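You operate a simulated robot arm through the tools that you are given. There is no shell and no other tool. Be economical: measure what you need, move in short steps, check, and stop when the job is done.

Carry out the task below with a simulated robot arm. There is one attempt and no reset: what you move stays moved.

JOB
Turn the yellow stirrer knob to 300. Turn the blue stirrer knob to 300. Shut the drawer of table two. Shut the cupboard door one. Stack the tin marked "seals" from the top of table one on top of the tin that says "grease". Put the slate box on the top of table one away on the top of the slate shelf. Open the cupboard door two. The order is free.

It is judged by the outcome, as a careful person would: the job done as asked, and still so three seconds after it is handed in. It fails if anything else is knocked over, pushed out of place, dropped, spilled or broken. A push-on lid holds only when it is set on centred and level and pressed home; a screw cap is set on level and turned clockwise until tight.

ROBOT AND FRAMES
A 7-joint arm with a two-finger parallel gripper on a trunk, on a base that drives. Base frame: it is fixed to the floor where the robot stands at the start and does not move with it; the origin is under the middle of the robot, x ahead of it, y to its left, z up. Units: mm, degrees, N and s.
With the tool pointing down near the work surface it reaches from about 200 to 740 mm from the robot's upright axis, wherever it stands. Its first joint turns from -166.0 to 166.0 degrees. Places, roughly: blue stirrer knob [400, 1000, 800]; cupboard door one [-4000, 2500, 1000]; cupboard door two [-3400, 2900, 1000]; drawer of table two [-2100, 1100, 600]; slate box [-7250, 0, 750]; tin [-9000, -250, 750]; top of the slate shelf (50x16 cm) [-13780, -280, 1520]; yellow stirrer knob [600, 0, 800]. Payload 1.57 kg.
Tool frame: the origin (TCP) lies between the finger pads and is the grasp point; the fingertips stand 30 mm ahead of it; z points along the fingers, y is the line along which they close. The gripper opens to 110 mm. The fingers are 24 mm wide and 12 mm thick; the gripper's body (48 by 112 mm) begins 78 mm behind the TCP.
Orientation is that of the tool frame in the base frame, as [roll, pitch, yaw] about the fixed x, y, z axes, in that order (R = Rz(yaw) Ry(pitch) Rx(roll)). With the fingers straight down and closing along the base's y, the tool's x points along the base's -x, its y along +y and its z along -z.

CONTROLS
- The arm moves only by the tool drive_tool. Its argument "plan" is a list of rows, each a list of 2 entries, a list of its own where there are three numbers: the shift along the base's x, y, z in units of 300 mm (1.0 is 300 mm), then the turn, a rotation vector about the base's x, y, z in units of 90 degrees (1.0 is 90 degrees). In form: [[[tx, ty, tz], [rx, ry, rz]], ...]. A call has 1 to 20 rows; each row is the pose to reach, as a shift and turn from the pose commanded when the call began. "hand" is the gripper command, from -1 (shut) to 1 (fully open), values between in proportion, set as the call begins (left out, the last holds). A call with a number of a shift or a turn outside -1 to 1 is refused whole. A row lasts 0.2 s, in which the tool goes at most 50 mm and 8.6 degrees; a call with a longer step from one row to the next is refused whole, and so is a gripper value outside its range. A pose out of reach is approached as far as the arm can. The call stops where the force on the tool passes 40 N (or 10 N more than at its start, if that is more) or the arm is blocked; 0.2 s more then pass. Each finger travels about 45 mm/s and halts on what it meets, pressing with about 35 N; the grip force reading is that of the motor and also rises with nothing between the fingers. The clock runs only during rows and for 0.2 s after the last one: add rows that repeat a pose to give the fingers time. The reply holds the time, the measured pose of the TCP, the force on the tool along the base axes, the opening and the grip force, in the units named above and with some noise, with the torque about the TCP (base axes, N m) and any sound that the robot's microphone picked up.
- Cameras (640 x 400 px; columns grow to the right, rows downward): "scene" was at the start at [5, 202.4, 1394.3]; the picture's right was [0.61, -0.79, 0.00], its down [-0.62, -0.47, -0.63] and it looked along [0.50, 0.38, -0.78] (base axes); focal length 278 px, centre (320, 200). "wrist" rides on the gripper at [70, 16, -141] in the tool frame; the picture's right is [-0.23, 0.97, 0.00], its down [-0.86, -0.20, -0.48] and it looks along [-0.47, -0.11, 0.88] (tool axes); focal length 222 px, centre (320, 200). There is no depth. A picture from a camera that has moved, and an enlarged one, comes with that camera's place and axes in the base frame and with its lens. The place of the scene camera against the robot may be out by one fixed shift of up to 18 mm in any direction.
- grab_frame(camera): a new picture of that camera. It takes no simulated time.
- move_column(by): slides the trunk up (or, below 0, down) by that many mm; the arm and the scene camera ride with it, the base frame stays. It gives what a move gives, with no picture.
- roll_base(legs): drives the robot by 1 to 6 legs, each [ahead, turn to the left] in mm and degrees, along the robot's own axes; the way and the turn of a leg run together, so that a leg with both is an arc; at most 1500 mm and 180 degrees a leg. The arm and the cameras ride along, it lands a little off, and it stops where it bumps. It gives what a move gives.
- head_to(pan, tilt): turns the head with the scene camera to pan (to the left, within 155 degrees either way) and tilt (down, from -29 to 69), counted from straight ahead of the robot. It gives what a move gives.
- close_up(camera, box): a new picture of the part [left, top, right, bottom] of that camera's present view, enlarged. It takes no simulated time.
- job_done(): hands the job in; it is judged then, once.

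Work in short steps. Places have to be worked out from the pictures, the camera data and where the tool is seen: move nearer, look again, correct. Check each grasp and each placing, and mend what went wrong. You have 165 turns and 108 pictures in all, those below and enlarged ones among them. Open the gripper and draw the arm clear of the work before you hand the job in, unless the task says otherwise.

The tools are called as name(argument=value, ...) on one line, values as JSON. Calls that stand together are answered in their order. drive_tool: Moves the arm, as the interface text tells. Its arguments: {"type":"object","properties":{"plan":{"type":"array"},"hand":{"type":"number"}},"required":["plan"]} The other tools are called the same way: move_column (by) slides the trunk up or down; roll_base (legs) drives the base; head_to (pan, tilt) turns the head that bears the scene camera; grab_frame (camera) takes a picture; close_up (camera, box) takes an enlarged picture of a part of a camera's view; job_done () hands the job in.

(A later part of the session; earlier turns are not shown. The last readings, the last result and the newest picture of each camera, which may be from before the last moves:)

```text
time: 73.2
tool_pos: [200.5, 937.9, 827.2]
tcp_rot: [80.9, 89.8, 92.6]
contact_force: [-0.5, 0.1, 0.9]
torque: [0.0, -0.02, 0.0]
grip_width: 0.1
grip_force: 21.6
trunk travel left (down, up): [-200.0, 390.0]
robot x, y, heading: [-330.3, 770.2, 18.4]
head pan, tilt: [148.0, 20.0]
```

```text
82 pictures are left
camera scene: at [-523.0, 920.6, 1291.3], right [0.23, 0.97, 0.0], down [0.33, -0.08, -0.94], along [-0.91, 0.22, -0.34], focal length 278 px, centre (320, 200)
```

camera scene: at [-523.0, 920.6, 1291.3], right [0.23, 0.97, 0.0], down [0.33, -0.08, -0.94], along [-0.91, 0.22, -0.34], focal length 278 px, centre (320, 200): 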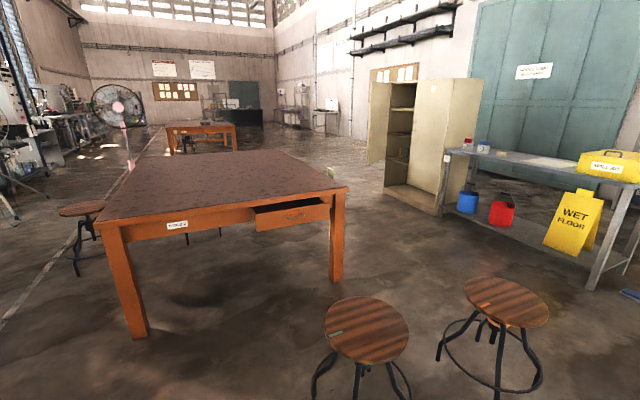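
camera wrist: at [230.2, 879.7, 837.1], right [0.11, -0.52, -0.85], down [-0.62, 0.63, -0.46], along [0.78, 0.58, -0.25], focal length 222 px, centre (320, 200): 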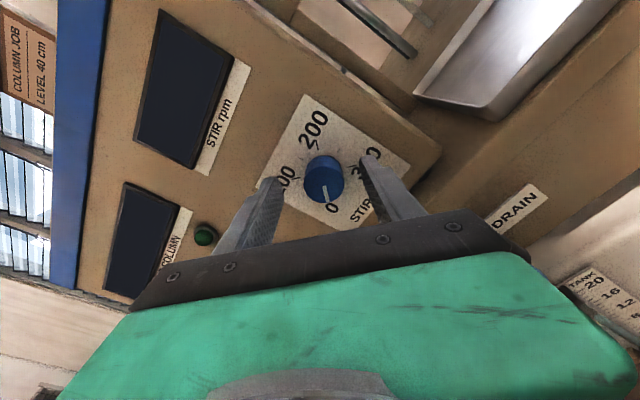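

The drawer faces us, protruding ~90 mm, its front near y 910–1345 at x≈−2000; stools stand at about (−1296,1290) and (−1301,1950). I drive to (−1350, 780) facing the table.

roll_base(legs=[[0, 161], [1020, 0]])

head_to(pan=-15, tilt=40)

grab_frame(camera="scene")

grab_frame(camera="wrist")

```text
time: 85.1
tool_pos: [-1924.7, 792.4, 829.1]
tcp_rot: [76.7, 89.8, -110.4]
contact_force: [0.2, 0.5, 0.2]
torque: [-0.02, 0.02, -0.01]
grip_width: 0.0
grip_force: 21.1
trunk travel left (down, up): [-200.0, 390.0]
robot x, y, heading: [-1364.1, 779.4, 179.8]
head pan, tilt: [148.0, 20.0]
```

```text
time: 87.6
tool_pos: [-1925.4, 792.8, 828.2]
tcp_rot: [79.6, 90.0, -107.5]
contact_force: [-0.3, 0.5, -0.4]
torque: [-0.02, -0.02, 0.0]
grip_width: 0.0
grip_force: 21.5
trunk travel left (down, up): [-200.0, 390.0]
robot x, y, heading: [-1366.8, 783.0, 180.0]
head pan, tilt: [-15.0, 40.0]
```

```text
81 pictures are left
camera scene: at [-1384.4, 650.0, 1260.0], right [0.26, 0.97, 0.0], down [0.62, -0.17, -0.77], along [-0.74, 0.2, -0.64], focal length 278 px, centre (320, 200)
```

scene: 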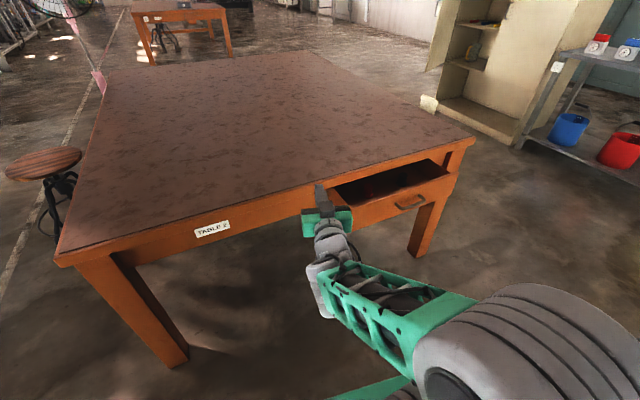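

```text
80 pictures are left
camera wrist: at [-1786.4, 758.4, 759.3], right [-0.12, -0.97, 0.23], down [0.5, 0.14, 0.85], along [-0.86, 0.22, 0.47], focal length 222 px, centre (320, 200)
```

wrist: 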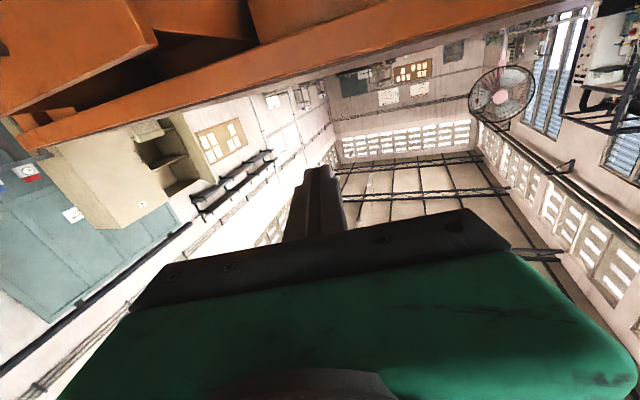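

The drawer protrudes ~80 mm, front at x≈−2005 with normal turned ~11°. I move the closed fist to left of the handle, in front of the drawer at z≈655.

drive_tool(plan=[[[0.03, 0.12, 0], [0, 0, 0]], [[0.06, 0.24, 0], [0, 0, 0]], [[0.06, 0.38, -0.05], [0, 0, 0]], [[0.06, 0.5, -0.15], [0, 0, 0]], [[0.06, 0.62, -0.25], [0, 0, 0]], [[0.06, 0.73, -0.35], [0, 0, 0]], [[0.06, 0.75, -0.47], [0, 0, 0]], [[0.06, 0.75, -0.57], [0, 0, 0]], [[0.06, 0.75, -0.57], [0, 0, 0]]])

grab_frame(camera="scene")

```text
time: 89.6
tool_pos: [-1905.0, 1018.3, 656.5]
tcp_rot: [68.8, 89.9, -118.2]
contact_force: [-0.5, 0.3, -0.2]
torque: [-0.03, 0.0, 0.0]
grip_width: 0.0
grip_force: 20.6
trunk travel left (down, up): [-200.0, 390.0]
robot x, y, heading: [-1366.5, 781.8, 180.0]
head pan, tilt: [-15.0, 40.0]
```

```text
79 pictures are left
camera scene: at [-1384.3, 650.2, 1260.0], right [0.26, 0.97, 0.0], down [0.62, -0.17, -0.77], along [-0.74, 0.2, -0.64], focal length 278 px, centre (320, 200)
```

scene: 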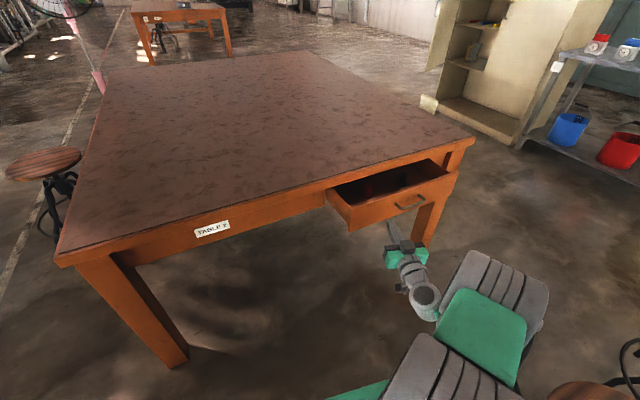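

Tip is in line with the drawer front left of the handle. I push along the drawer axis in small steps.

drive_tool(plan=[[[-0.06, -0.012, -0.02], [0, 0, 0]], [[-0.12, -0.023, -0.03], [0, 0, 0]], [[-0.18, -0.035, -0.03], [0, 0, 0]], [[-0.22, -0.043, -0.03], [0, 0, 0]], [[-0.26, -0.05, -0.03], [0, 0, 0]], [[-0.3, -0.058, -0.03], [0, 0, 0]], [[-0.34, -0.066, -0.03], [0, 0, 0]], [[-0.38, -0.074, -0.03], [0, 0, 0]], [[-0.42, -0.081, -0.03], [0, 0, 0]], [[-0.46, -0.089, -0.03], [0, 0, 0]], [[-0.5, -0.097, -0.03], [0, 0, 0]], [[-0.54, -0.105, -0.03], [0, 0, 0]], [[-0.58, -0.112, -0.03], [0, 0, 0]]])

grab_frame(camera="scene")

```text
time: 92.4
tool_pos: [-2081.2, 982.9, 649.6]
tcp_rot: [67.8, 89.9, -119.2]
contact_force: [-0.3, -0.4, -1.0]
torque: [0.01, -0.01, -0.01]
grip_width: 0.0
grip_force: 21.0
trunk travel left (down, up): [-200.0, 390.0]
robot x, y, heading: [-1367.7, 781.4, 180.0]
head pan, tilt: [-15.0, 40.0]
```

```text
78 pictures are left
camera scene: at [-1384.3, 650.1, 1260.0], right [0.26, 0.97, 0.0], down [0.62, -0.17, -0.77], along [-0.74, 0.2, -0.64], focal length 278 px, centre (320, 200)
```

scene: 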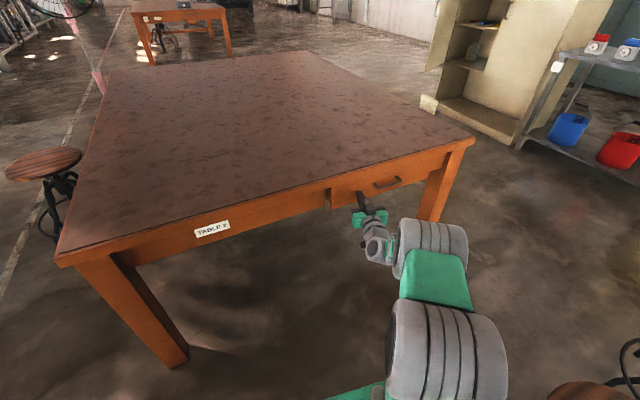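

The drawer has moved nearly in, without reaction force yet; I continue until it stops.

drive_tool(plan=[[[-0.04, -0.008, 0], [0, 0, 0]], [[-0.08, -0.016, 0], [0, 0, 0]], [[-0.12, -0.023, 0], [0, 0, 0]], [[-0.16, -0.031, 0], [0, 0, 0]], [[-0.2, -0.039, 0], [0, 0, 0]]])

close_up(camera="scene", box=[280, 120, 500, 260])

```text
time: 93.1
tool_pos: [-2104.0, 979.0, 647.4]
tcp_rot: [79.8, 89.7, -107.3]
contact_force: [31.7, -8.5, 12.4]
torque: [-0.08, 0.34, 0.44]
grip_width: 0.0
grip_force: 21.7
trunk travel left (down, up): [-200.0, 390.0]
robot x, y, heading: [-1366.3, 783.0, 179.9]
head pan, tilt: [-15.0, 40.0]
stopped in row 3: the force on the tool passed its limit at 60 N (the readings are from after the stop); the commanded pose is now the measured one
```

```text
2.86 times, centred on (390, 190) of scene
camera zoom: at [-1380.5, 649.4, 1260.2], right [0.26, 0.97, 0.0], down [0.62, -0.17, -0.77], along [-0.74, 0.2, -0.64], focal length 795 px, centre (120, 229)
```

zoom: 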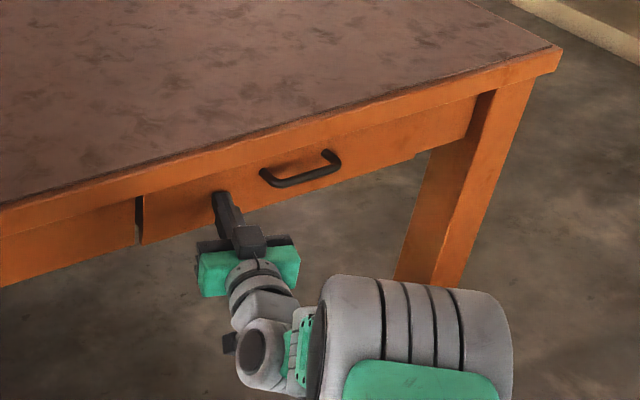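

Drawer is shut hard against its stop. I back the hand off and look north to plan a route to the cupboard around the stools.

drive_tool(plan=[[[0.12, 0.02, 0], [0, 0, 0]], [[0.24, 0.04, 0.02], [0, 0, 0]], [[0.36, 0.04, 0.08], [0, 0, 0]], [[0.48, -0.05, 0.15], [0, 0, 0]], [[0.55, -0.18, 0.24], [0, 0, 0]], [[0.55, -0.32, 0.33], [0, 0, 0]], [[0.55, -0.46, 0.42], [0, 0, 0]], [[0.55, -0.6, 0.52], [0, 0, 0]]])

head_to(pan=-75, tilt=25)

grab_frame(camera="scene")

```text
refused: row 5 steps farther than a row can; nothing moved
```

```text
time: 94.4
tool_pos: [-2103.8, 980.8, 647.7]
tcp_rot: [98.4, 89.8, -88.8]
contact_force: [42.8, -5.0, 15.5]
torque: [-0.11, 0.44, 0.43]
grip_width: 0.0
grip_force: 22.0
trunk travel left (down, up): [-200.0, 390.0]
robot x, y, heading: [-1370.3, 781.3, 179.7]
head pan, tilt: [-75.0, 25.0]
```

```text
76 pictures are left
camera scene: at [-1321.7, 716.2, 1283.1], right [0.97, 0.26, 0.0], down [0.11, -0.41, -0.91], along [-0.23, 0.88, -0.42], focal length 278 px, centre (320, 200)
```

scene: 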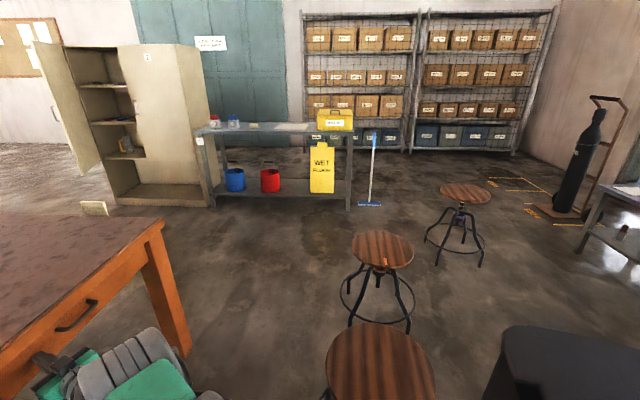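

The route east of the stools (≈(−650,1100) → (−700,1800) → (−1100,2450)) has ample clearance. First I back the hand off from the drawer and raise it.

drive_tool(plan=[[[0.12, 0.02, 0], [0, 0, 0]], [[0.24, 0.04, 0.02], [0, 0, 0]], [[0.36, 0.04, 0.08], [0, 0, 0]], [[0.46, -0.03, 0.15], [0, 0, 0]], [[0.52, -0.13, 0.22], [0, 0, 0]], [[0.55, -0.23, 0.3], [0, 0, 0]], [[0.55, -0.34, 0.4], [0, 0, 0]], [[0.55, -0.45, 0.5], [0, 0, 0]], [[0.55, -0.56, 0.6], [0, 0, 0]], [[0.55, -0.66, 0.7], [0, 0, 0]]])

grab_frame(camera="scene")

```text
time: 96.6
tool_pos: [-1941.6, 778.7, 855.3]
tcp_rot: [132.1, 89.6, -55.2]
contact_force: [-0.4, 0.1, -0.2]
torque: [-0.01, -0.04, 0.05]
grip_width: 0.0
grip_force: 20.9
trunk travel left (down, up): [-200.0, 390.0]
robot x, y, heading: [-1365.3, 779.8, 179.9]
head pan, tilt: [-75.0, 25.0]
```

```text
75 pictures are left
camera scene: at [-1325.8, 717.0, 1283.3], right [0.97, 0.26, 0.0], down [0.11, -0.41, -0.91], along [-0.23, 0.88, -0.42], focal length 278 px, centre (320, 200)
```

scene: 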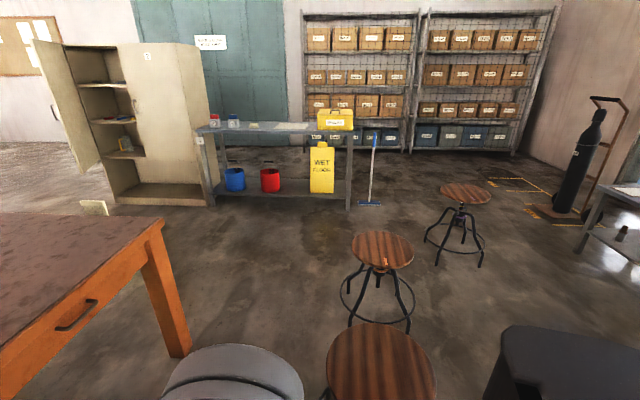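

Clear. I drive the detour.

roll_base(legs=[[0, 120], [0, 84.2], [783, 0], [0, 70], [702, 0], [0, 27.5]])

roll_base(legs=[[763, 0], [0, 58.4]])

head_to(pan=-10, tilt=15)

grab_frame(camera="scene")

```text
time: 98.8
tool_pos: [-1892.3, 546.8, 854.6]
tcp_rot: [138.2, 89.7, -25.3]
contact_force: [0.4, -0.5, 0.4]
torque: [-0.02, -0.01, -0.02]
grip_width: 0.0
grip_force: 21.6
trunk travel left (down, up): [-200.0, 390.0]
robot x, y, heading: [-1364.1, 780.9, -156.9]
head pan, tilt: [-75.0, 25.0]
stopped in leg 1: the robot was blocked; the commanded pose is now the measured one
```

```text
time: 102.2
tool_pos: [-2516.3, 298.7, 848.7]
tcp_rot: [65.9, 86.3, -97.3]
contact_force: [-27.8, -34.3, 92.3]
torque: [-0.89, -11.36, -4.42]
grip_width: 0.1
grip_force: 21.2
trunk travel left (down, up): [-200.0, 390.0]
robot x, y, heading: [-1963.2, 518.8, -157.5]
head pan, tilt: [-75.0, 25.0]
stopped in leg 1: the robot was blocked; the commanded pose is now the measured one
```

```text
time: 103.6
tool_pos: [-2515.3, 299.9, 849.1]
tcp_rot: [62.1, 86.4, -101.2]
contact_force: [16.3, -22.1, 125.2]
torque: [1.15, -20.83, -3.75]
grip_width: 0.1
grip_force: 21.2
trunk travel left (down, up): [-200.0, 390.0]
robot x, y, heading: [-1967.7, 516.4, -157.3]
head pan, tilt: [-10.0, 15.0]
```

```text
74 pictures are left
camera scene: at [-1791.0, 437.8, 1315.9], right [-0.22, 0.97, -0.02], down [0.14, 0.01, -0.99], along [-0.96, -0.22, -0.14], focal length 278 px, centre (320, 200)
```

scene: 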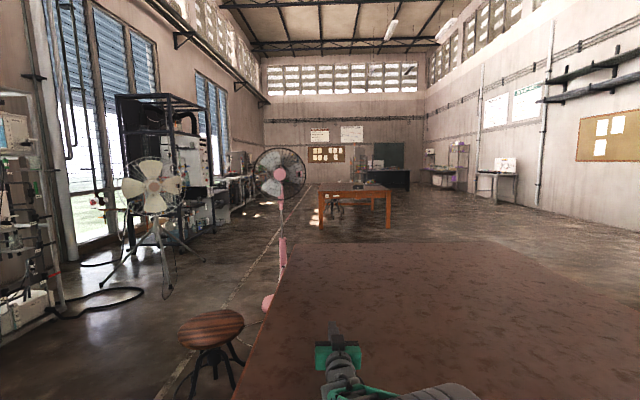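

That was a wrong chaining on my part: the first turn got blocked and the second drive ran into table two; the robot is tilted and pressing. I reverse straight back along the same line a bit.

roll_base(legs=[[-200, 0]])

grab_frame(camera="scene")

```text
time: 104.3
tool_pos: [-2602.3, 272.1, 850.9]
tcp_rot: [61.1, 85.1, -101.9]
contact_force: [-34.8, -17.2, 65.4]
torque: [-0.14, -6.41, -1.78]
grip_width: 0.2
grip_force: 21.1
trunk travel left (down, up): [-200.0, 390.0]
robot x, y, heading: [-1962.3, 521.3, -157.2]
head pan, tilt: [-10.0, 15.0]
stopped in leg 1: the force on the tool passed its limit at 171 N (the readings are from after the stop); the commanded pose is now the measured one
```

```text
73 pictures are left
camera scene: at [-1796.9, 438.1, 1314.4], right [-0.22, 0.97, -0.02], down [0.15, 0.01, -0.99], along [-0.96, -0.22, -0.15], focal length 278 px, centre (320, 200)
```

scene: 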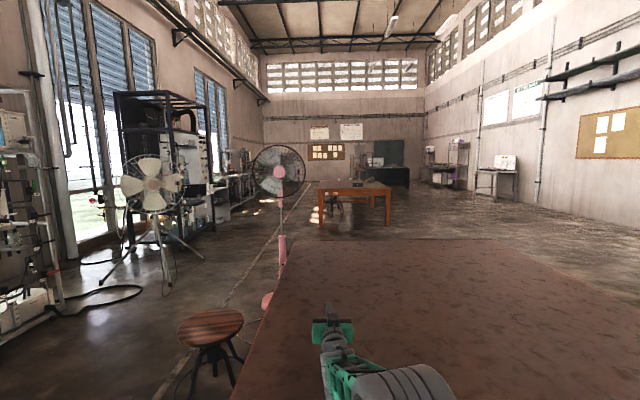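

The forearm is pressing down on the table; I raise the column to lift it off.

move_column(by=80)

grab_frame(camera="wrist")

head_to(pan=-20, tilt=60)

grab_frame(camera="scene")

```text
time: 104.6
tool_pos: [-2641.5, 256.1, 848.3]
tcp_rot: [69.3, 85.3, -93.6]
contact_force: [-12.8, -7.1, 26.0]
torque: [-0.14, -2.64, -0.86]
grip_width: 0.0
grip_force: 21.8
trunk travel left (down, up): [-199.0, 391.0]
robot x, y, heading: [-1959.0, 520.3, -157.5]
head pan, tilt: [-10.0, 15.0]
stopped: the arm was blocked; the commanded pose is now the measured one
```

```text
72 pictures are left
camera wrist: at [-2501.7, 276.7, 777.4], right [0.29, -0.91, 0.3], down [0.4, 0.4, 0.82], along [-0.87, -0.11, 0.48], focal length 222 px, centre (320, 200)
```

wrist: 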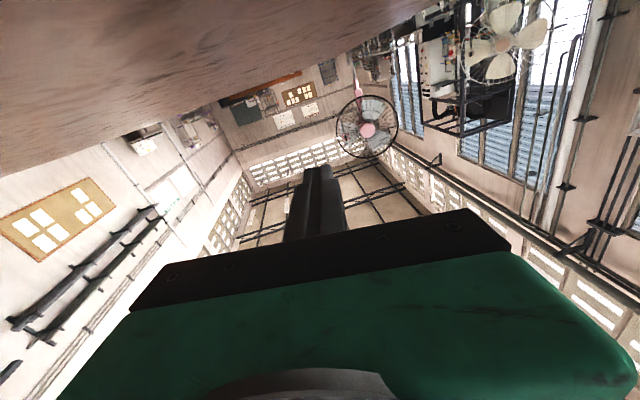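

```text
time: 105.7
tool_pos: [-2639.8, 258.1, 848.4]
tcp_rot: [69.7, 85.4, -93.2]
contact_force: [-18.0, -7.2, 39.1]
torque: [0.34, -4.31, -0.56]
grip_width: 0.0
grip_force: 21.3
trunk travel left (down, up): [-199.0, 391.0]
robot x, y, heading: [-1961.8, 522.6, -157.2]
head pan, tilt: [-20.0, 60.0]
```

```text
71 pictures are left
camera scene: at [-1780.0, 451.6, 1244.6], right [-0.05, 1.0, -0.04], down [0.81, 0.02, -0.59], along [-0.59, -0.06, -0.81], focal length 278 px, centre (320, 200)
```

scene: 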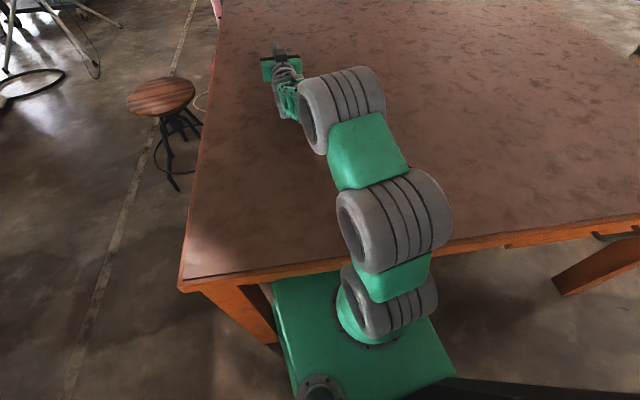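

The table appears unmoved (corner still ≈(−1930,170)). The forearm lies on the tabletop; I lift the tool straight up.

drive_tool(plan=[[[0.03, 0.01, 0.08], [0, 0, 0]], [[0.06, 0.02, 0.16], [0, 0, 0]], [[0.09, 0.03, 0.24], [0, 0, 0]], [[0.12, 0.04, 0.32], [0, 0, 0]], [[0.12, 0.04, 0.4], [0, 0, 0]]])

grab_frame(camera="scene")

```text
time: 106.1
tool_pos: [-2673.1, 247.1, 846.1]
tcp_rot: [99.4, 85.8, -64.0]
contact_force: [0.9, 0.2, -1.5]
torque: [-0.05, 0.1, 0.0]
grip_width: 0.0
grip_force: 21.8
trunk travel left (down, up): [-199.0, 391.0]
robot x, y, heading: [-1955.8, 519.5, -157.5]
head pan, tilt: [-20.0, 60.0]
stopped in row 1: the arm was blocked; the commanded pose is now the measured one
```

```text
70 pictures are left
camera scene: at [-1782.6, 450.1, 1246.2], right [-0.05, 1.0, -0.04], down [0.81, 0.02, -0.58], along [-0.58, -0.06, -0.81], focal length 278 px, centre (320, 200)
```

scene: 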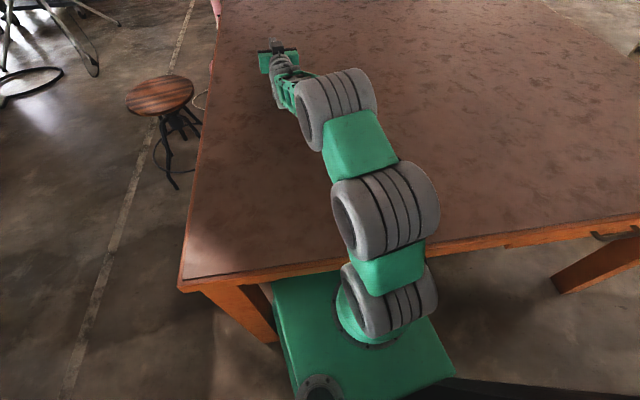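

The tool is now unloaded. I try reversing in a short step to draw the carriage out from the table edge.

roll_base(legs=[[-100, 0]])

grab_frame(camera="scene")

```text
time: 106.8
tool_pos: [-2740.5, 220.2, 875.5]
tcp_rot: [97.0, 85.7, -66.0]
contact_force: [0.4, -0.2, -3.5]
torque: [-0.09, 0.39, 0.01]
grip_width: 0.2
grip_force: 21.6
trunk travel left (down, up): [-199.0, 391.0]
robot x, y, heading: [-1950.6, 522.5, -157.5]
head pan, tilt: [-20.0, 60.0]
stopped in leg 1: the robot was blocked; the commanded pose is now the measured one
```

```text
69 pictures are left
camera scene: at [-1791.2, 446.5, 1244.6], right [-0.05, 1.0, -0.03], down [0.82, 0.02, -0.57], along [-0.57, -0.05, -0.82], focal length 278 px, centre (320, 200)
```

scene: 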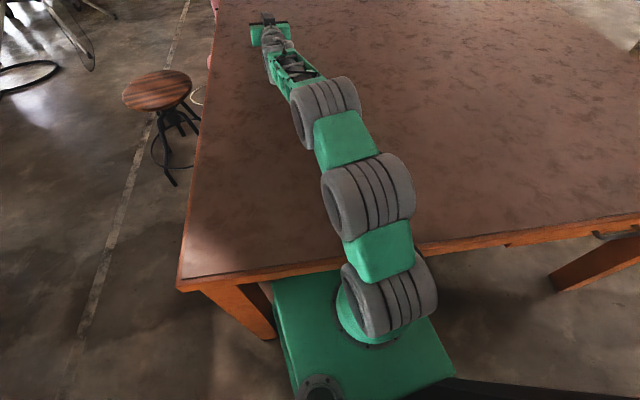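

The arm drags and stretches on the tabletop instead. I try lifting the tool up and back toward the robot in small steps to unload the elbow.

drive_tool(plan=[[[0.0, 0.0, 0.08], [0, 0, 0]], [[0.02, 0.01, 0.16], [0, 0, 0]], [[0.06, 0.03, 0.26], [0, 0, 0]], [[0.1, 0.04, 0.36], [0, 0, 0]], [[0.16, 0.06, 0.46], [0, 0, 0]], [[0.2, 0.08, 0.56], [0, 0, 0]]])

grab_frame(camera="scene")

```text
time: 107.1
tool_pos: [-2765.7, 210.4, 924.0]
tcp_rot: [81.6, 85.5, -81.2]
contact_force: [0.1, 0.0, -4.8]
torque: [-0.13, 0.51, 0.0]
grip_width: 0.1
grip_force: 21.5
trunk travel left (down, up): [-199.0, 391.0]
robot x, y, heading: [-1948.3, 526.4, -157.3]
head pan, tilt: [-20.0, 60.0]
stopped in row 1: the arm was blocked; the commanded pose is now the measured one
```

```text
68 pictures are left
camera scene: at [-1793.2, 445.6, 1244.1], right [-0.05, 1.0, -0.03], down [0.82, 0.02, -0.57], along [-0.57, -0.05, -0.82], focal length 278 px, centre (320, 200)
```

scene: 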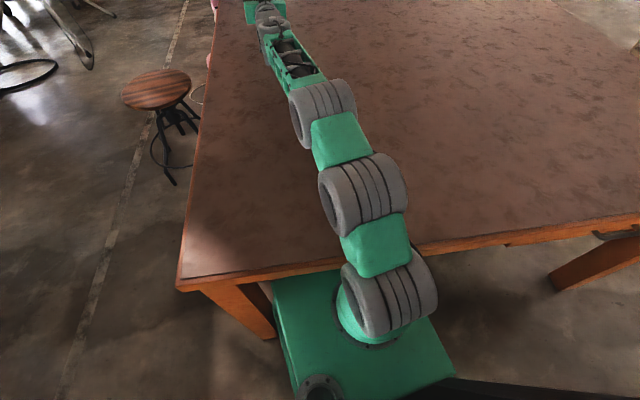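

It's relaxing gradually (tilt falling from 7° to ~5°). I try again lifting only, in small steps.

drive_tool(plan=[[[0.0, 0.0, 0.03], [0, 0, 0]], [[0.0, 0.0, 0.06], [0, 0, 0]], [[0.0, 0.0, 0.1], [0, 0, 0]]])

drive_tool(plan=[[[0.03, 0.01, 0.03], [0, 0, 0]], [[0.06, 0.02, 0.06], [0, 0, 0]], [[0.1, 0.04, 0.1], [0, 0, 0]]])

roll_base(legs=[[-40, 0]])

```text
time: 107.5
tool_pos: [-2778.7, 205.9, 965.1]
tcp_rot: [76.1, 85.3, -86.8]
contact_force: [0.0, 0.3, -3.6]
torque: [-0.1, 0.42, 0.02]
grip_width: 0.1
grip_force: 20.9
trunk travel left (down, up): [-199.0, 391.0]
robot x, y, heading: [-1943.6, 526.4, -157.4]
head pan, tilt: [-20.0, 60.0]
stopped in row 1: the arm was blocked; the commanded pose is now the measured one
```

```text
time: 107.8
tool_pos: [-2779.8, 204.1, 1003.1]
tcp_rot: [75.2, 85.3, -87.5]
contact_force: [-1.2, -0.7, -4.3]
torque: [-0.15, 0.41, 0.02]
grip_width: 0.1
grip_force: 21.3
trunk travel left (down, up): [-199.0, 391.0]
robot x, y, heading: [-1937.2, 527.6, -157.3]
head pan, tilt: [-20.0, 60.0]
stopped in row 1: the arm was blocked; the commanded pose is now the measured one
```

```text
time: 108.5
tool_pos: [-2791.0, 199.9, 983.2]
tcp_rot: [49.9, 83.6, -112.5]
contact_force: [0.5, -0.1, 4.6]
torque: [0.11, -0.37, 0.01]
grip_width: 0.0
grip_force: 21.2
trunk travel left (down, up): [-199.0, 391.0]
robot x, y, heading: [-1930.6, 532.9, -157.5]
head pan, tilt: [-20.0, 60.0]
stopped in leg 1: the robot was blocked; the commanded pose is now the measured one
```

grab_frame(camera="scene")

```text
67 pictures are left
camera scene: at [-1805.2, 439.4, 1241.5], right [-0.05, 1.0, -0.02], down [0.83, 0.03, -0.55], along [-0.55, -0.04, -0.83], focal length 278 px, centre (320, 200)
```

scene: 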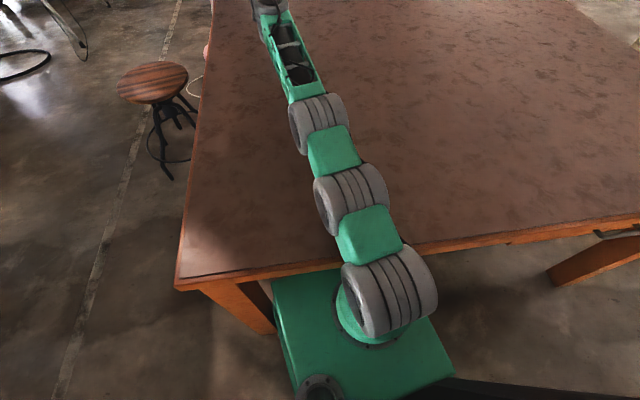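

Tilt is down to ~4° as the arm relaxes. I try a small column raise now.

move_column(by=20)

drive_tool(plan=[[[0.0, 0.0, 0.03], [0, 0, 0]], [[0.0, 0.0, 0.06], [0, 0, 0]], [[0.0, 0.0, 0.1], [0, 0, 0]]])

```text
time: 108.8
tool_pos: [-2800.7, 196.6, 929.2]
tcp_rot: [68.6, 85.0, -93.8]
contact_force: [1.3, -0.2, 6.1]
torque: [0.12, -0.52, 0.03]
grip_width: 0.1
grip_force: 20.8
trunk travel left (down, up): [-200.0, 390.0]
robot x, y, heading: [-1928.2, 532.1, -157.2]
head pan, tilt: [-20.0, 60.0]
stopped: the arm was blocked; the commanded pose is now the measured one
```

```text
time: 109.2
tool_pos: [-2807.3, 193.0, 849.5]
tcp_rot: [117.6, 85.0, -45.0]
contact_force: [0.3, 0.3, 2.5]
torque: [0.06, -0.22, -0.04]
grip_width: 0.2
grip_force: 20.9
trunk travel left (down, up): [-200.0, 390.0]
robot x, y, heading: [-1931.2, 532.8, -157.5]
head pan, tilt: [-20.0, 60.0]
stopped in row 1: the arm was blocked; the commanded pose is now the measured one
```

The arm is now nearly straight; I retract the tool toward the robot with some lift.

drive_tool(plan=[[[0.06, 0.025, 0.05], [0, 0, 0]], [[0.15, 0.06, 0.1], [0, 0, 0]], [[0.24, 0.1, 0.15], [0, 0, 0]], [[0.33, 0.13, 0.2], [0, 0, 0]]])

grab_frame(camera="scene")

```text
time: 109.5
tool_pos: [-2807.5, 194.4, 842.3]
tcp_rot: [100.1, 85.3, -62.2]
contact_force: [2.5, 0.4, 3.0]
torque: [0.22, -0.83, 0.09]
grip_width: 0.0
grip_force: 21.0
trunk travel left (down, up): [-200.0, 390.0]
robot x, y, heading: [-1926.2, 534.2, -157.3]
head pan, tilt: [-20.0, 60.0]
stopped in row 1: the arm was blocked; the commanded pose is now the measured one
```

```text
66 pictures are left
camera scene: at [-1810.4, 437.3, 1240.8], right [-0.05, 1.0, -0.02], down [0.84, 0.03, -0.54], along [-0.54, -0.04, -0.84], focal length 278 px, centre (320, 200)
```

scene: 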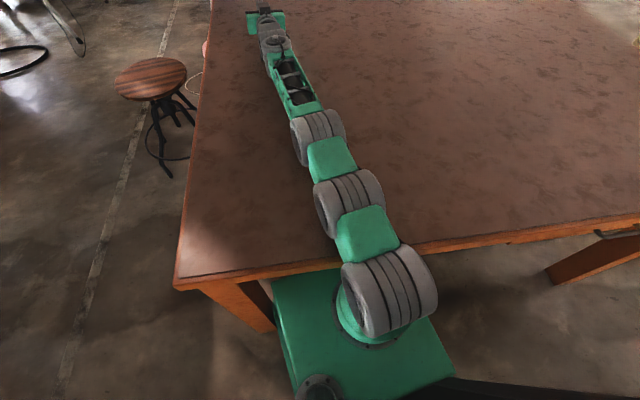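

Arm is straight and lightly resting; try reversing again.

roll_base(legs=[[-80, 0]])

roll_base(legs=[[-80, 0]])

```text
time: 110.3
tool_pos: [-2810.5, 192.4, 851.4]
tcp_rot: [61.6, 84.0, -100.4]
contact_force: [-50.2, -22.3, 91.9]
torque: [0.07, -8.75, -2.13]
grip_width: 0.0
grip_force: 21.2
trunk travel left (down, up): [-200.0, 390.0]
robot x, y, heading: [-1915.7, 540.5, -157.3]
head pan, tilt: [-20.0, 60.0]
stopped in leg 1: the robot was blocked; the commanded pose is now the measured one
```

```text
time: 111.0
tool_pos: [-2811.2, 192.3, 856.1]
tcp_rot: [48.3, 82.5, -113.5]
contact_force: [-9.3, -5.7, 66.5]
torque: [1.04, -8.77, -0.49]
grip_width: 0.0
grip_force: 21.5
trunk travel left (down, up): [-200.0, 390.0]
robot x, y, heading: [-1906.9, 542.4, -157.4]
head pan, tilt: [-20.0, 60.0]
stopped in leg 1: the force on the tool passed its limit at 124 N (the readings are from after the stop); the commanded pose is now the measured one
```

The tool itself now presses on the table; I raise it.

drive_tool(plan=[[[0.02, 0.01, 0.1], [0, 0, 0]], [[0.04, 0.02, 0.2], [0, 0, 0]], [[0.08, 0.03, 0.3], [0, 0, 0]], [[0.12, 0.05, 0.4], [0, 0, 0]]])

drive_tool(plan=[[[0.02, 0.01, 0.1], [0, 0, 0]], [[0.04, 0.02, 0.2], [0, 0, 0]], [[0.08, 0.03, 0.3], [0, 0, 0]], [[0.12, 0.05, 0.4], [0, 0, 0]]])

grab_frame(camera="scene")

```text
time: 112.0
tool_pos: [-2791.1, 198.3, 949.7]
tcp_rot: [63.8, 84.1, -98.0]
contact_force: [-0.6, -0.2, 0.0]
torque: [-0.01, 0.01, 0.01]
grip_width: 0.0
grip_force: 21.5
out of reach, approached as far as the arm can: row 4
trunk travel left (down, up): [-200.0, 390.0]
robot x, y, heading: [-1907.6, 537.7, -157.4]
head pan, tilt: [-20.0, 60.0]
```

```text
time: 113.0
tool_pos: [-2756.8, 215.6, 1067.6]
tcp_rot: [63.7, 84.2, -98.2]
contact_force: [-0.7, 0.0, 0.0]
torque: [0.03, 0.01, 0.01]
grip_width: 0.0
grip_force: 21.2
trunk travel left (down, up): [-200.0, 390.0]
robot x, y, heading: [-1908.5, 540.2, -157.5]
head pan, tilt: [-20.0, 60.0]
```

```text
65 pictures are left
camera scene: at [-1824.2, 432.8, 1234.3], right [-0.05, 1.0, -0.01], down [0.85, 0.03, -0.52], along [-0.52, -0.03, -0.85], focal length 278 px, centre (320, 200)
```

scene: 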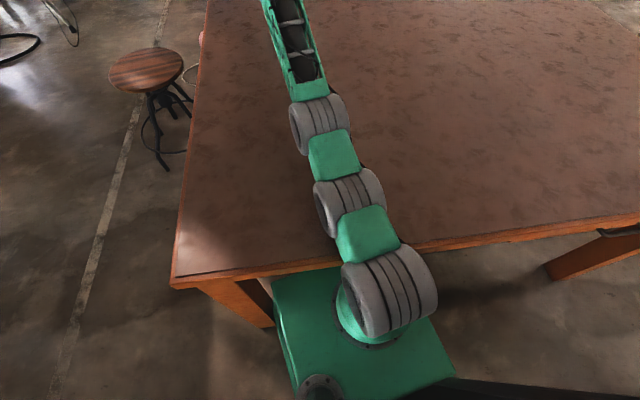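

The arm is free again. I lift further and pull back.

drive_tool(plan=[[[0.05, 0.02, 0.12], [0, 0, 0]], [[0.12, 0.05, 0.24], [0, 0, 0]], [[0.2, 0.08, 0.35], [0, 0, 0]], [[0.3, 0.12, 0.45], [0, 0, 0]], [[0.4, 0.16, 0.55], [0, 0, 0]], [[0.52, 0.2, 0.62], [0, 0, 0]], [[0.64, 0.25, 0.68], [0, 0, 0]], [[0.76, 0.3, 0.7], [0, 0, 0]]])

grab_frame(camera="scene")

```text
time: 114.8
tool_pos: [-2600.5, 272.0, 1314.3]
tcp_rot: [63.5, 84.0, -98.5]
contact_force: [0.0, -0.7, 0.2]
torque: [-0.01, -0.03, 0.01]
grip_width: 0.0
grip_force: 21.0
out of reach, approached as far as the arm can: row 2, 3, 4, 5, 6, 7, 8
trunk travel left (down, up): [-200.0, 390.0]
robot x, y, heading: [-1909.6, 538.0, -157.4]
head pan, tilt: [-20.0, 60.0]
```

```text
64 pictures are left
camera scene: at [-1823.8, 435.1, 1237.7], right [-0.05, 1.0, -0.01], down [0.85, 0.03, -0.52], along [-0.52, -0.03, -0.85], focal length 278 px, centre (320, 200)
```

scene: 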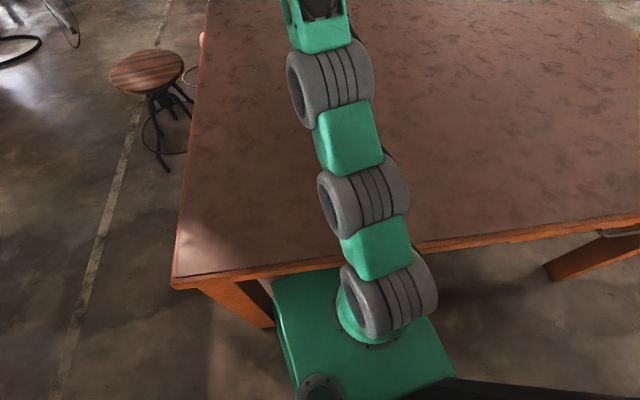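

Arm is clear. Now reverse 150 mm.

roll_base(legs=[[-150, 0]])

head_to(pan=-110, tilt=40)

grab_frame(camera="scene")

```text
time: 116.2
tool_pos: [-2473.7, 321.2, 1308.0]
tcp_rot: [68.1, 84.3, -93.9]
contact_force: [0.0, -1.0, 0.5]
torque: [0.0, -0.01, -0.03]
grip_width: 0.0
grip_force: 21.2
trunk travel left (down, up): [-200.0, 390.0]
robot x, y, heading: [-1769.0, 599.9, -157.3]
head pan, tilt: [-20.0, 60.0]
```

```text
time: 117.8
tool_pos: [-2473.2, 321.3, 1308.3]
tcp_rot: [68.1, 84.4, -93.9]
contact_force: [0.0, 1.0, 0.1]
torque: [0.0, -0.01, 0.01]
grip_width: 0.2
grip_force: 21.3
trunk travel left (down, up): [-200.0, 390.0]
robot x, y, heading: [-1769.9, 601.6, -157.1]
head pan, tilt: [-110.0, 40.0]
```

```text
63 pictures are left
camera scene: at [-1654.2, 566.7, 1260.0], right [1.0, 0.05, 0.0], down [0.03, -0.64, -0.77], along [-0.04, 0.77, -0.64], focal length 278 px, centre (320, 200)
```

scene: 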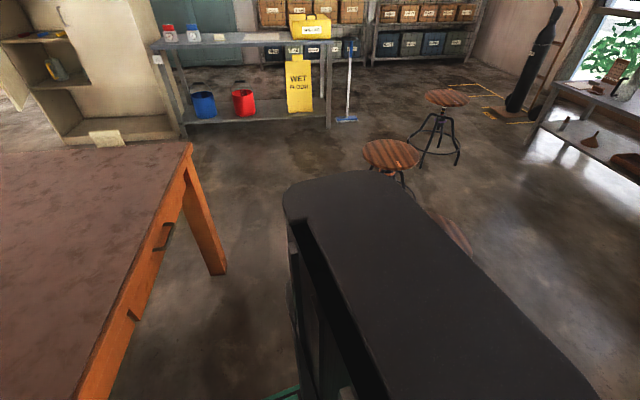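

Free and level again. I back up a little more, swing right to face north (~104°), and look at stool 1 and the gap.

roll_base(legs=[[-150, 0]])

head_to(pan=-90, tilt=45)

grab_frame(camera="scene")

```text
time: 119.2
tool_pos: [-2334.4, 379.8, 1309.2]
tcp_rot: [67.9, 84.4, -94.2]
contact_force: [0.1, 0.9, -0.1]
torque: [-0.04, 0.0, 0.03]
grip_width: 0.0
grip_force: 20.6
trunk travel left (down, up): [-200.0, 390.0]
robot x, y, heading: [-1630.3, 658.3, -157.5]
head pan, tilt: [-110.0, 40.0]
```

```text
time: 120.0
tool_pos: [-2336.4, 380.8, 1309.7]
tcp_rot: [67.8, 84.4, -94.2]
contact_force: [0.1, 0.4, 0.8]
torque: [0.02, 0.01, -0.02]
grip_width: 0.2
grip_force: 21.4
trunk travel left (down, up): [-200.0, 390.0]
robot x, y, heading: [-1632.5, 658.0, -157.2]
head pan, tilt: [-90.0, 45.0]
```

```text
62 pictures are left
camera scene: at [-1542.5, 614.8, 1252.8], right [0.92, 0.38, 0.0], down [0.27, -0.65, -0.71], along [-0.27, 0.65, -0.71], focal length 278 px, centre (320, 200)
```

scene: 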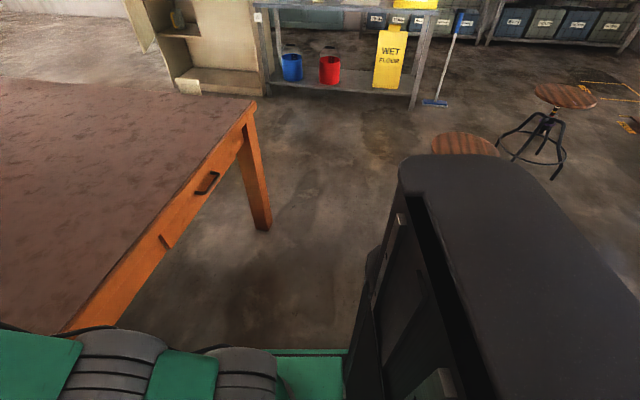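

Checking the drawer's left end: is it fully flush?

close_up(camera="scene", box=[60, 80, 290, 340])

```text
1.54 times, centred on (175, 210) of scene
camera zoom: at [-1542.5, 614.8, 1252.8], right [0.92, 0.38, 0.0], down [0.27, -0.65, -0.71], along [-0.27, 0.65, -0.71], focal length 428 px, centre (543, 185)
```

zoom: 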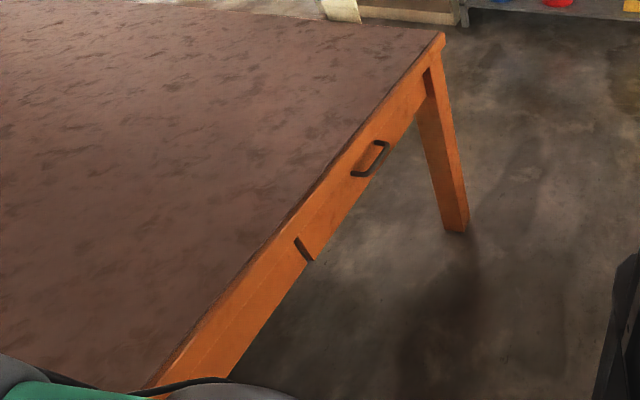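

The front looks overlaid on the apron; I'll recheck from another angle when passing. Now I turn to heading ~104° and look ahead.

roll_base(legs=[[0, -98.5]])

head_to(pan=-15, tilt=40)

grab_frame(camera="scene")

```text
time: 124.6
tool_pos: [-1812.1, 1392.5, 1308.6]
tcp_rot: [67.8, 84.4, 168.1]
contact_force: [0.3, -0.5, -0.2]
torque: [0.02, 0.02, -0.03]
grip_width: 0.0
grip_force: 21.4
trunk travel left (down, up): [-200.0, 390.0]
robot x, y, heading: [-1630.1, 657.9, 105.3]
head pan, tilt: [-90.0, 45.0]
```

```text
time: 126.0
tool_pos: [-1811.2, 1393.1, 1309.3]
tcp_rot: [67.9, 84.3, 168.1]
contact_force: [-0.2, 0.4, -0.2]
torque: [-0.01, -0.01, -0.04]
grip_width: 0.2
grip_force: 21.0
trunk travel left (down, up): [-200.0, 390.0]
robot x, y, heading: [-1630.7, 659.7, 105.0]
head pan, tilt: [-15.0, 40.0]
```

```text
60 pictures are left
camera scene: at [-1760.0, 646.4, 1260.0], right [1.0, 0.0, 0.0], down [0.0, -0.64, -0.77], along [0.0, 0.77, -0.64], focal length 278 px, centre (320, 200)
```

scene: 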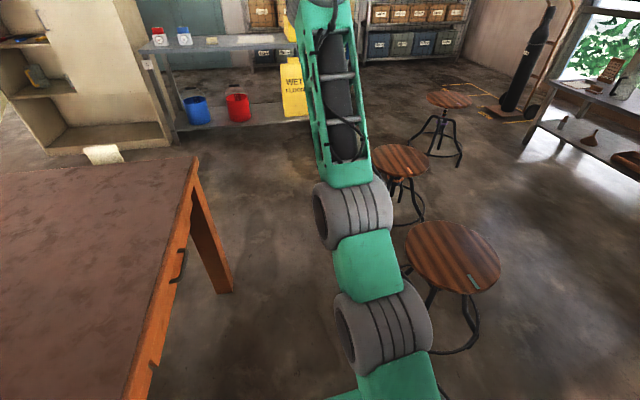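

Stool 1 is unmoved. Heading 105° through the gap leaves ~85 mm either side; I go forward 1150 mm, then look at the cupboard.

roll_base(legs=[[1150, 0]])

head_to(pan=45, tilt=20)

grab_frame(camera="scene")

```text
time: 131.9
tool_pos: [-2106.8, 2512.7, 1310.8]
tcp_rot: [67.9, 84.3, 167.8]
contact_force: [-0.7, 0.5, 0.1]
torque: [0.0, -0.01, -0.02]
grip_width: 0.3
grip_force: 21.1
trunk travel left (down, up): [-200.0, 390.0]
robot x, y, heading: [-1924.3, 1779.0, 105.0]
head pan, tilt: [-15.0, 40.0]
```

```text
time: 133.2
tool_pos: [-2106.8, 2513.1, 1308.7]
tcp_rot: [67.9, 84.4, 167.9]
contact_force: [0.2, 0.4, -0.7]
torque: [-0.02, 0.02, 0.01]
grip_width: 0.3
grip_force: 21.7
trunk travel left (down, up): [-200.0, 390.0]
robot x, y, heading: [-1929.0, 1773.5, 104.8]
head pan, tilt: [45.0, 20.0]
```

```text
59 pictures are left
camera scene: at [-2138.6, 1728.1, 1291.4], right [0.5, 0.86, 0.0], down [0.3, -0.17, -0.94], along [-0.81, 0.47, -0.34], focal length 278 px, centre (320, 200)
```

scene: 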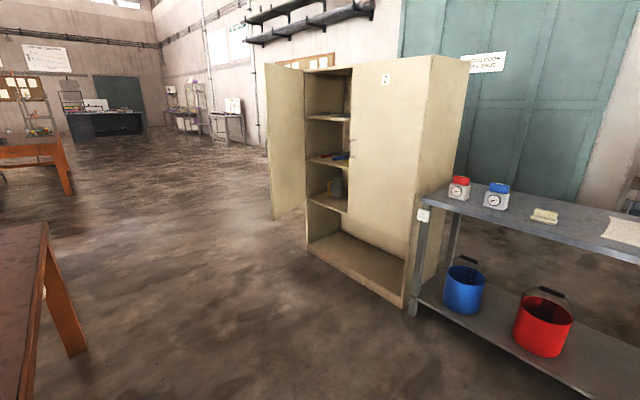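

I passed the gap cleanly. Door one stands open ~90° at the left; door two is closed on the right half. I zoom in for handles.

close_up(camera="scene", box=[250, 40, 450, 310])

```text
1.48 times, centred on (350, 175) of scene
camera zoom: at [-2138.6, 1728.1, 1291.4], right [0.5, 0.86, 0.0], down [0.3, -0.17, -0.94], along [-0.81, 0.47, -0.34], focal length 412 px, centre (276, 237)
```

zoom: 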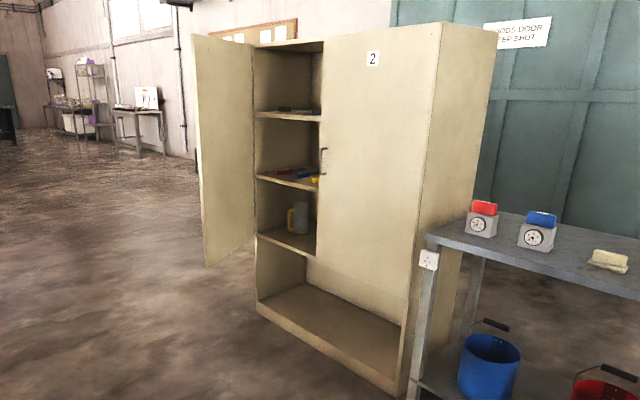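

Door one: hinge ≈(−4141,2765), free edge ≈(−3857,2353), open ~66°; door two closed with a vertical bar handle ≈(−3600,2822,994). I retract the arm to a compact forward pose at z≈1010.

drive_tool(plan=[[[0.017, -0.07, -0.11], [0, 0, 0]], [[0.035, -0.14, -0.22], [0, 0, 0]], [[0.052, -0.21, -0.33], [0, 0, 0]], [[0.07, -0.28, -0.44], [0, 0, 0]], [[0.088, -0.36, -0.55], [0, 0, 0]], [[0.106, -0.43, -0.66], [0, 0, 0]], [[0.124, -0.5, -0.77], [0, 0, 0]], [[0.142, -0.57, -0.88], [0, 0, 0]], [[0.16, -0.643, -1.0], [0, 0, 0]], [[0.16, -0.643, -1.0], [0, 0, 0]]])

```text
time: 135.4
tool_pos: [-2154.4, 2511.5, 1278.8]
tcp_rot: [68.4, 84.5, 168.3]
contact_force: [0.3, 0.4, 0.4]
torque: [0.03, -0.03, -0.01]
grip_width: 0.1
grip_force: 21.3
out of reach, approached as far as the arm can: row 1, 2, 3, 4, 5, 6, 7, 8, 9, 10
trunk travel left (down, up): [-200.0, 390.0]
robot x, y, heading: [-1927.4, 1778.0, 104.8]
head pan, tilt: [45.0, 20.0]
```

The arm is at a joint limit in this raised posture. I try pitching the tool down while lowering.

drive_tool(plan=[[[0, 0, 0], [-0.09, -0.022, 0]], [[0, -0.03, -0.05], [-0.18, -0.045, 0]], [[0, -0.08, -0.1], [-0.27, -0.067, 0]], [[0, -0.15, -0.2], [-0.36, -0.09, 0]], [[0, -0.22, -0.3], [-0.45, -0.11, 0]], [[0, -0.3, -0.4], [-0.5, -0.125, 0]]])

head_to(pan=0, tilt=20)

grab_frame(camera="scene")

```text
time: 136.8
tool_pos: [-2167.7, 2390.1, 1120.1]
tcp_rot: [178.2, 49.0, -83.6]
contact_force: [-0.2, -0.4, -1.3]
torque: [-0.02, 0.03, 0.05]
grip_width: 0.1
grip_force: 21.3
out of reach, approached as far as the arm can: row 1, 2, 3, 4, 5, 6
trunk travel left (down, up): [-200.0, 390.0]
robot x, y, heading: [-1931.4, 1775.8, 104.7]
head pan, tilt: [45.0, 20.0]
```

```text
time: 138.0
tool_pos: [-2167.0, 2390.6, 1119.8]
tcp_rot: [178.3, 49.2, -83.5]
contact_force: [0.0, -0.1, 0.4]
torque: [0.02, 0.02, 0.0]
grip_width: 0.0
grip_force: 21.3
trunk travel left (down, up): [-200.0, 390.0]
robot x, y, heading: [-1931.4, 1779.4, 105.1]
head pan, tilt: [0.0, 20.0]
```

```text
57 pictures are left
camera scene: at [-2082.0, 1771.2, 1291.4], right [0.97, 0.26, 0.0], down [0.09, -0.33, -0.94], along [-0.24, 0.91, -0.34], focal length 278 px, centre (320, 200)
```

scene: 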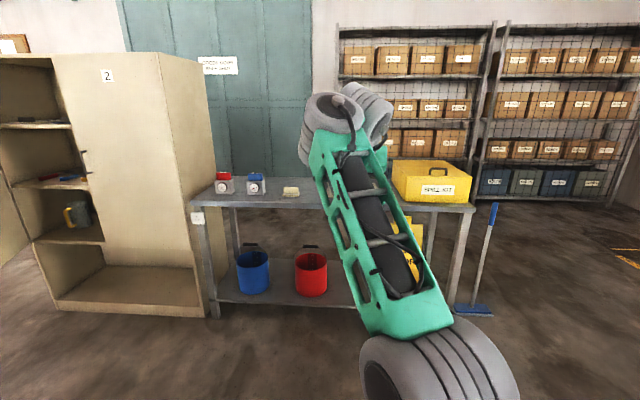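

It moves now. Continue lowering/retracting, then pitch back up to horizontal.

drive_tool(plan=[[[0.04, -0.045, -0.12], [0, 0, 0]], [[0.08, -0.09, -0.24], [0, 0, 0]], [[0.13, -0.135, -0.36], [0, 0, 0]], [[0.17, -0.18, -0.48], [0, 0, 0]], [[0.21, -0.22, -0.6], [0, 0, 0]], [[0.257, -0.267, -0.733], [0, 0, 0]], [[0.257, -0.267, -0.733], [0.09, 0.022, 0]], [[0.257, -0.267, -0.733], [0.18, 0.044, 0]], [[0.257, -0.267, -0.733], [0.27, 0.066, 0]], [[0.257, -0.267, -0.733], [0.36, 0.088, 0]], [[0.257, -0.267, -0.733], [0.442, 0.108, 0]], [[0.257, -0.267, -0.733], [0.442, 0.108, 0]]])

```text
time: 140.6
tool_pos: [-2276.3, 2449.5, 1119.8]
tcp_rot: [177.9, 77.3, -92.7]
contact_force: [-0.8, 1.1, -1.5]
torque: [0.14, -0.05, -0.13]
grip_width: 0.1
grip_force: 20.9
out of reach, approached as far as the arm can: row 1, 2, 3, 4, 5, 6, 7, 8, 9, 10, 11, 12
trunk travel left (down, up): [-200.0, 390.0]
robot x, y, heading: [-1928.9, 1778.7, 105.0]
head pan, tilt: [0.0, 20.0]
```

The commanded pose has accumulated offsets from unreached targets (≈(−1982,2150,669)). I command it back out to ≈(−2075,2320,900).

drive_tool(plan=[[[-0.05, 0.08, 0.12], [0, 0, 0]], [[-0.1, 0.16, 0.22], [0, 0, 0]], [[-0.14, 0.24, 0.33], [0, 0, 0]], [[-0.18, 0.32, 0.44], [0, 0, 0]], [[-0.22, 0.4, 0.55], [0, 0, 0]], [[-0.27, 0.48, 0.66], [0, 0, 0]], [[-0.31, 0.567, 0.77], [0, 0, 0]], [[-0.31, 0.567, 0.77], [0, 0, 0]], [[-0.31, 0.567, 0.77], [0, 0, 0]], [[-0.31, 0.567, 0.77], [0, 0, 0]]])

grab_frame(camera="scene")

```text
time: 142.8
tool_pos: [-2239.8, 2476.9, 1167.1]
tcp_rot: [177.7, 77.4, -92.9]
contact_force: [-0.2, -0.8, -1.1]
torque: [-0.02, -0.02, 0.05]
grip_width: 0.0
grip_force: 21.5
out of reach, approached as far as the arm can: row 1, 2, 3, 4, 5, 6, 7, 8, 9, 10
trunk travel left (down, up): [-200.0, 390.0]
robot x, y, heading: [-1928.6, 1778.2, 105.0]
head pan, tilt: [0.0, 20.0]
```

```text
56 pictures are left
camera scene: at [-2082.0, 1771.2, 1291.4], right [0.97, 0.26, 0.0], down [0.09, -0.33, -0.94], along [-0.24, 0.91, -0.34], focal length 278 px, centre (320, 200)
```

scene: 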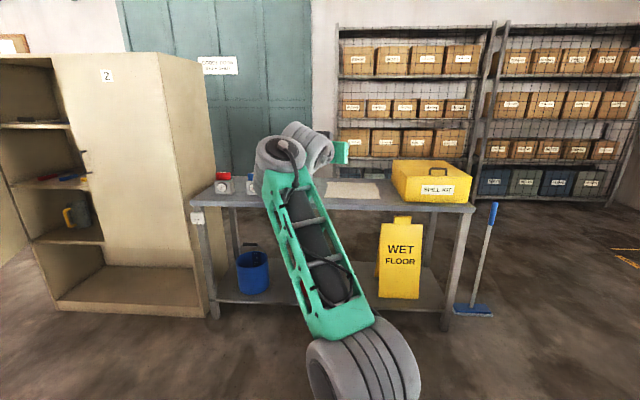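

The arm is in an elbow-low posture. I try a tool-down pose at moderate reach, which should be far from the limits.

drive_tool(plan=[[[0, 0.03, 0.03], [-0.088, -0.023, 0]], [[0, 0.06, 0.06], [-0.176, -0.046, 0]], [[0, 0.1, 0.1], [-0.264, -0.069, 0]], [[0, 0.14, 0.13], [-0.352, -0.092, 0]], [[0, 0.18, 0.16], [-0.44, -0.115, 0]], [[0, 0.22, 0.2], [-0.528, -0.138, 0]], [[0, 0.26, 0.24], [-0.616, -0.161, 0]], [[0, 0.3, 0.28], [-0.704, -0.184, 0]], [[0, 0.33, 0.32], [-0.792, -0.207, 0]], [[0, 0.33, 0.33], [-0.88, -0.23, 0]], [[0, 0.33, 0.33], [-0.88, -0.23, 0]], [[0, 0.33, 0.33], [-0.88, -0.23, 0]]])

grab_frame(camera="scene")

```text
time: 145.4
tool_pos: [-2076.9, 2276.1, 799.9]
tcp_rot: [-165.0, -4.2, -79.2]
contact_force: [0.5, 0.1, -0.6]
torque: [0.0, 0.02, 0.0]
grip_width: 0.2
grip_force: 21.3
out of reach, approached as far as the arm can: row 1, 2, 3, 4, 5, 6, 7, 8, 9, 10, 11, 12
trunk travel left (down, up): [-200.0, 390.0]
robot x, y, heading: [-1928.7, 1777.5, 104.9]
head pan, tilt: [0.0, 20.0]
```

```text
55 pictures are left
camera scene: at [-2082.0, 1771.3, 1291.4], right [0.97, 0.26, 0.0], down [0.09, -0.33, -0.94], along [-0.24, 0.91, -0.34], focal length 278 px, centre (320, 200)
```

scene: 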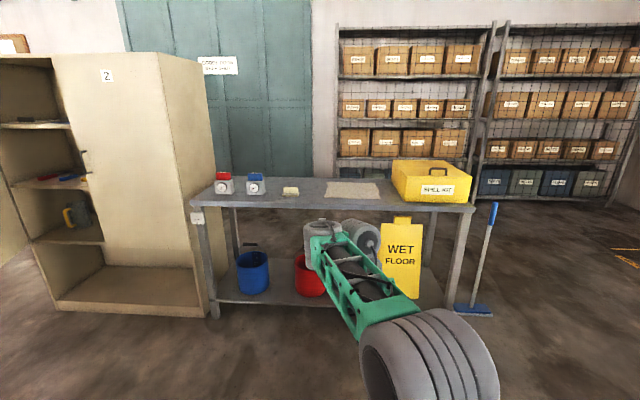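

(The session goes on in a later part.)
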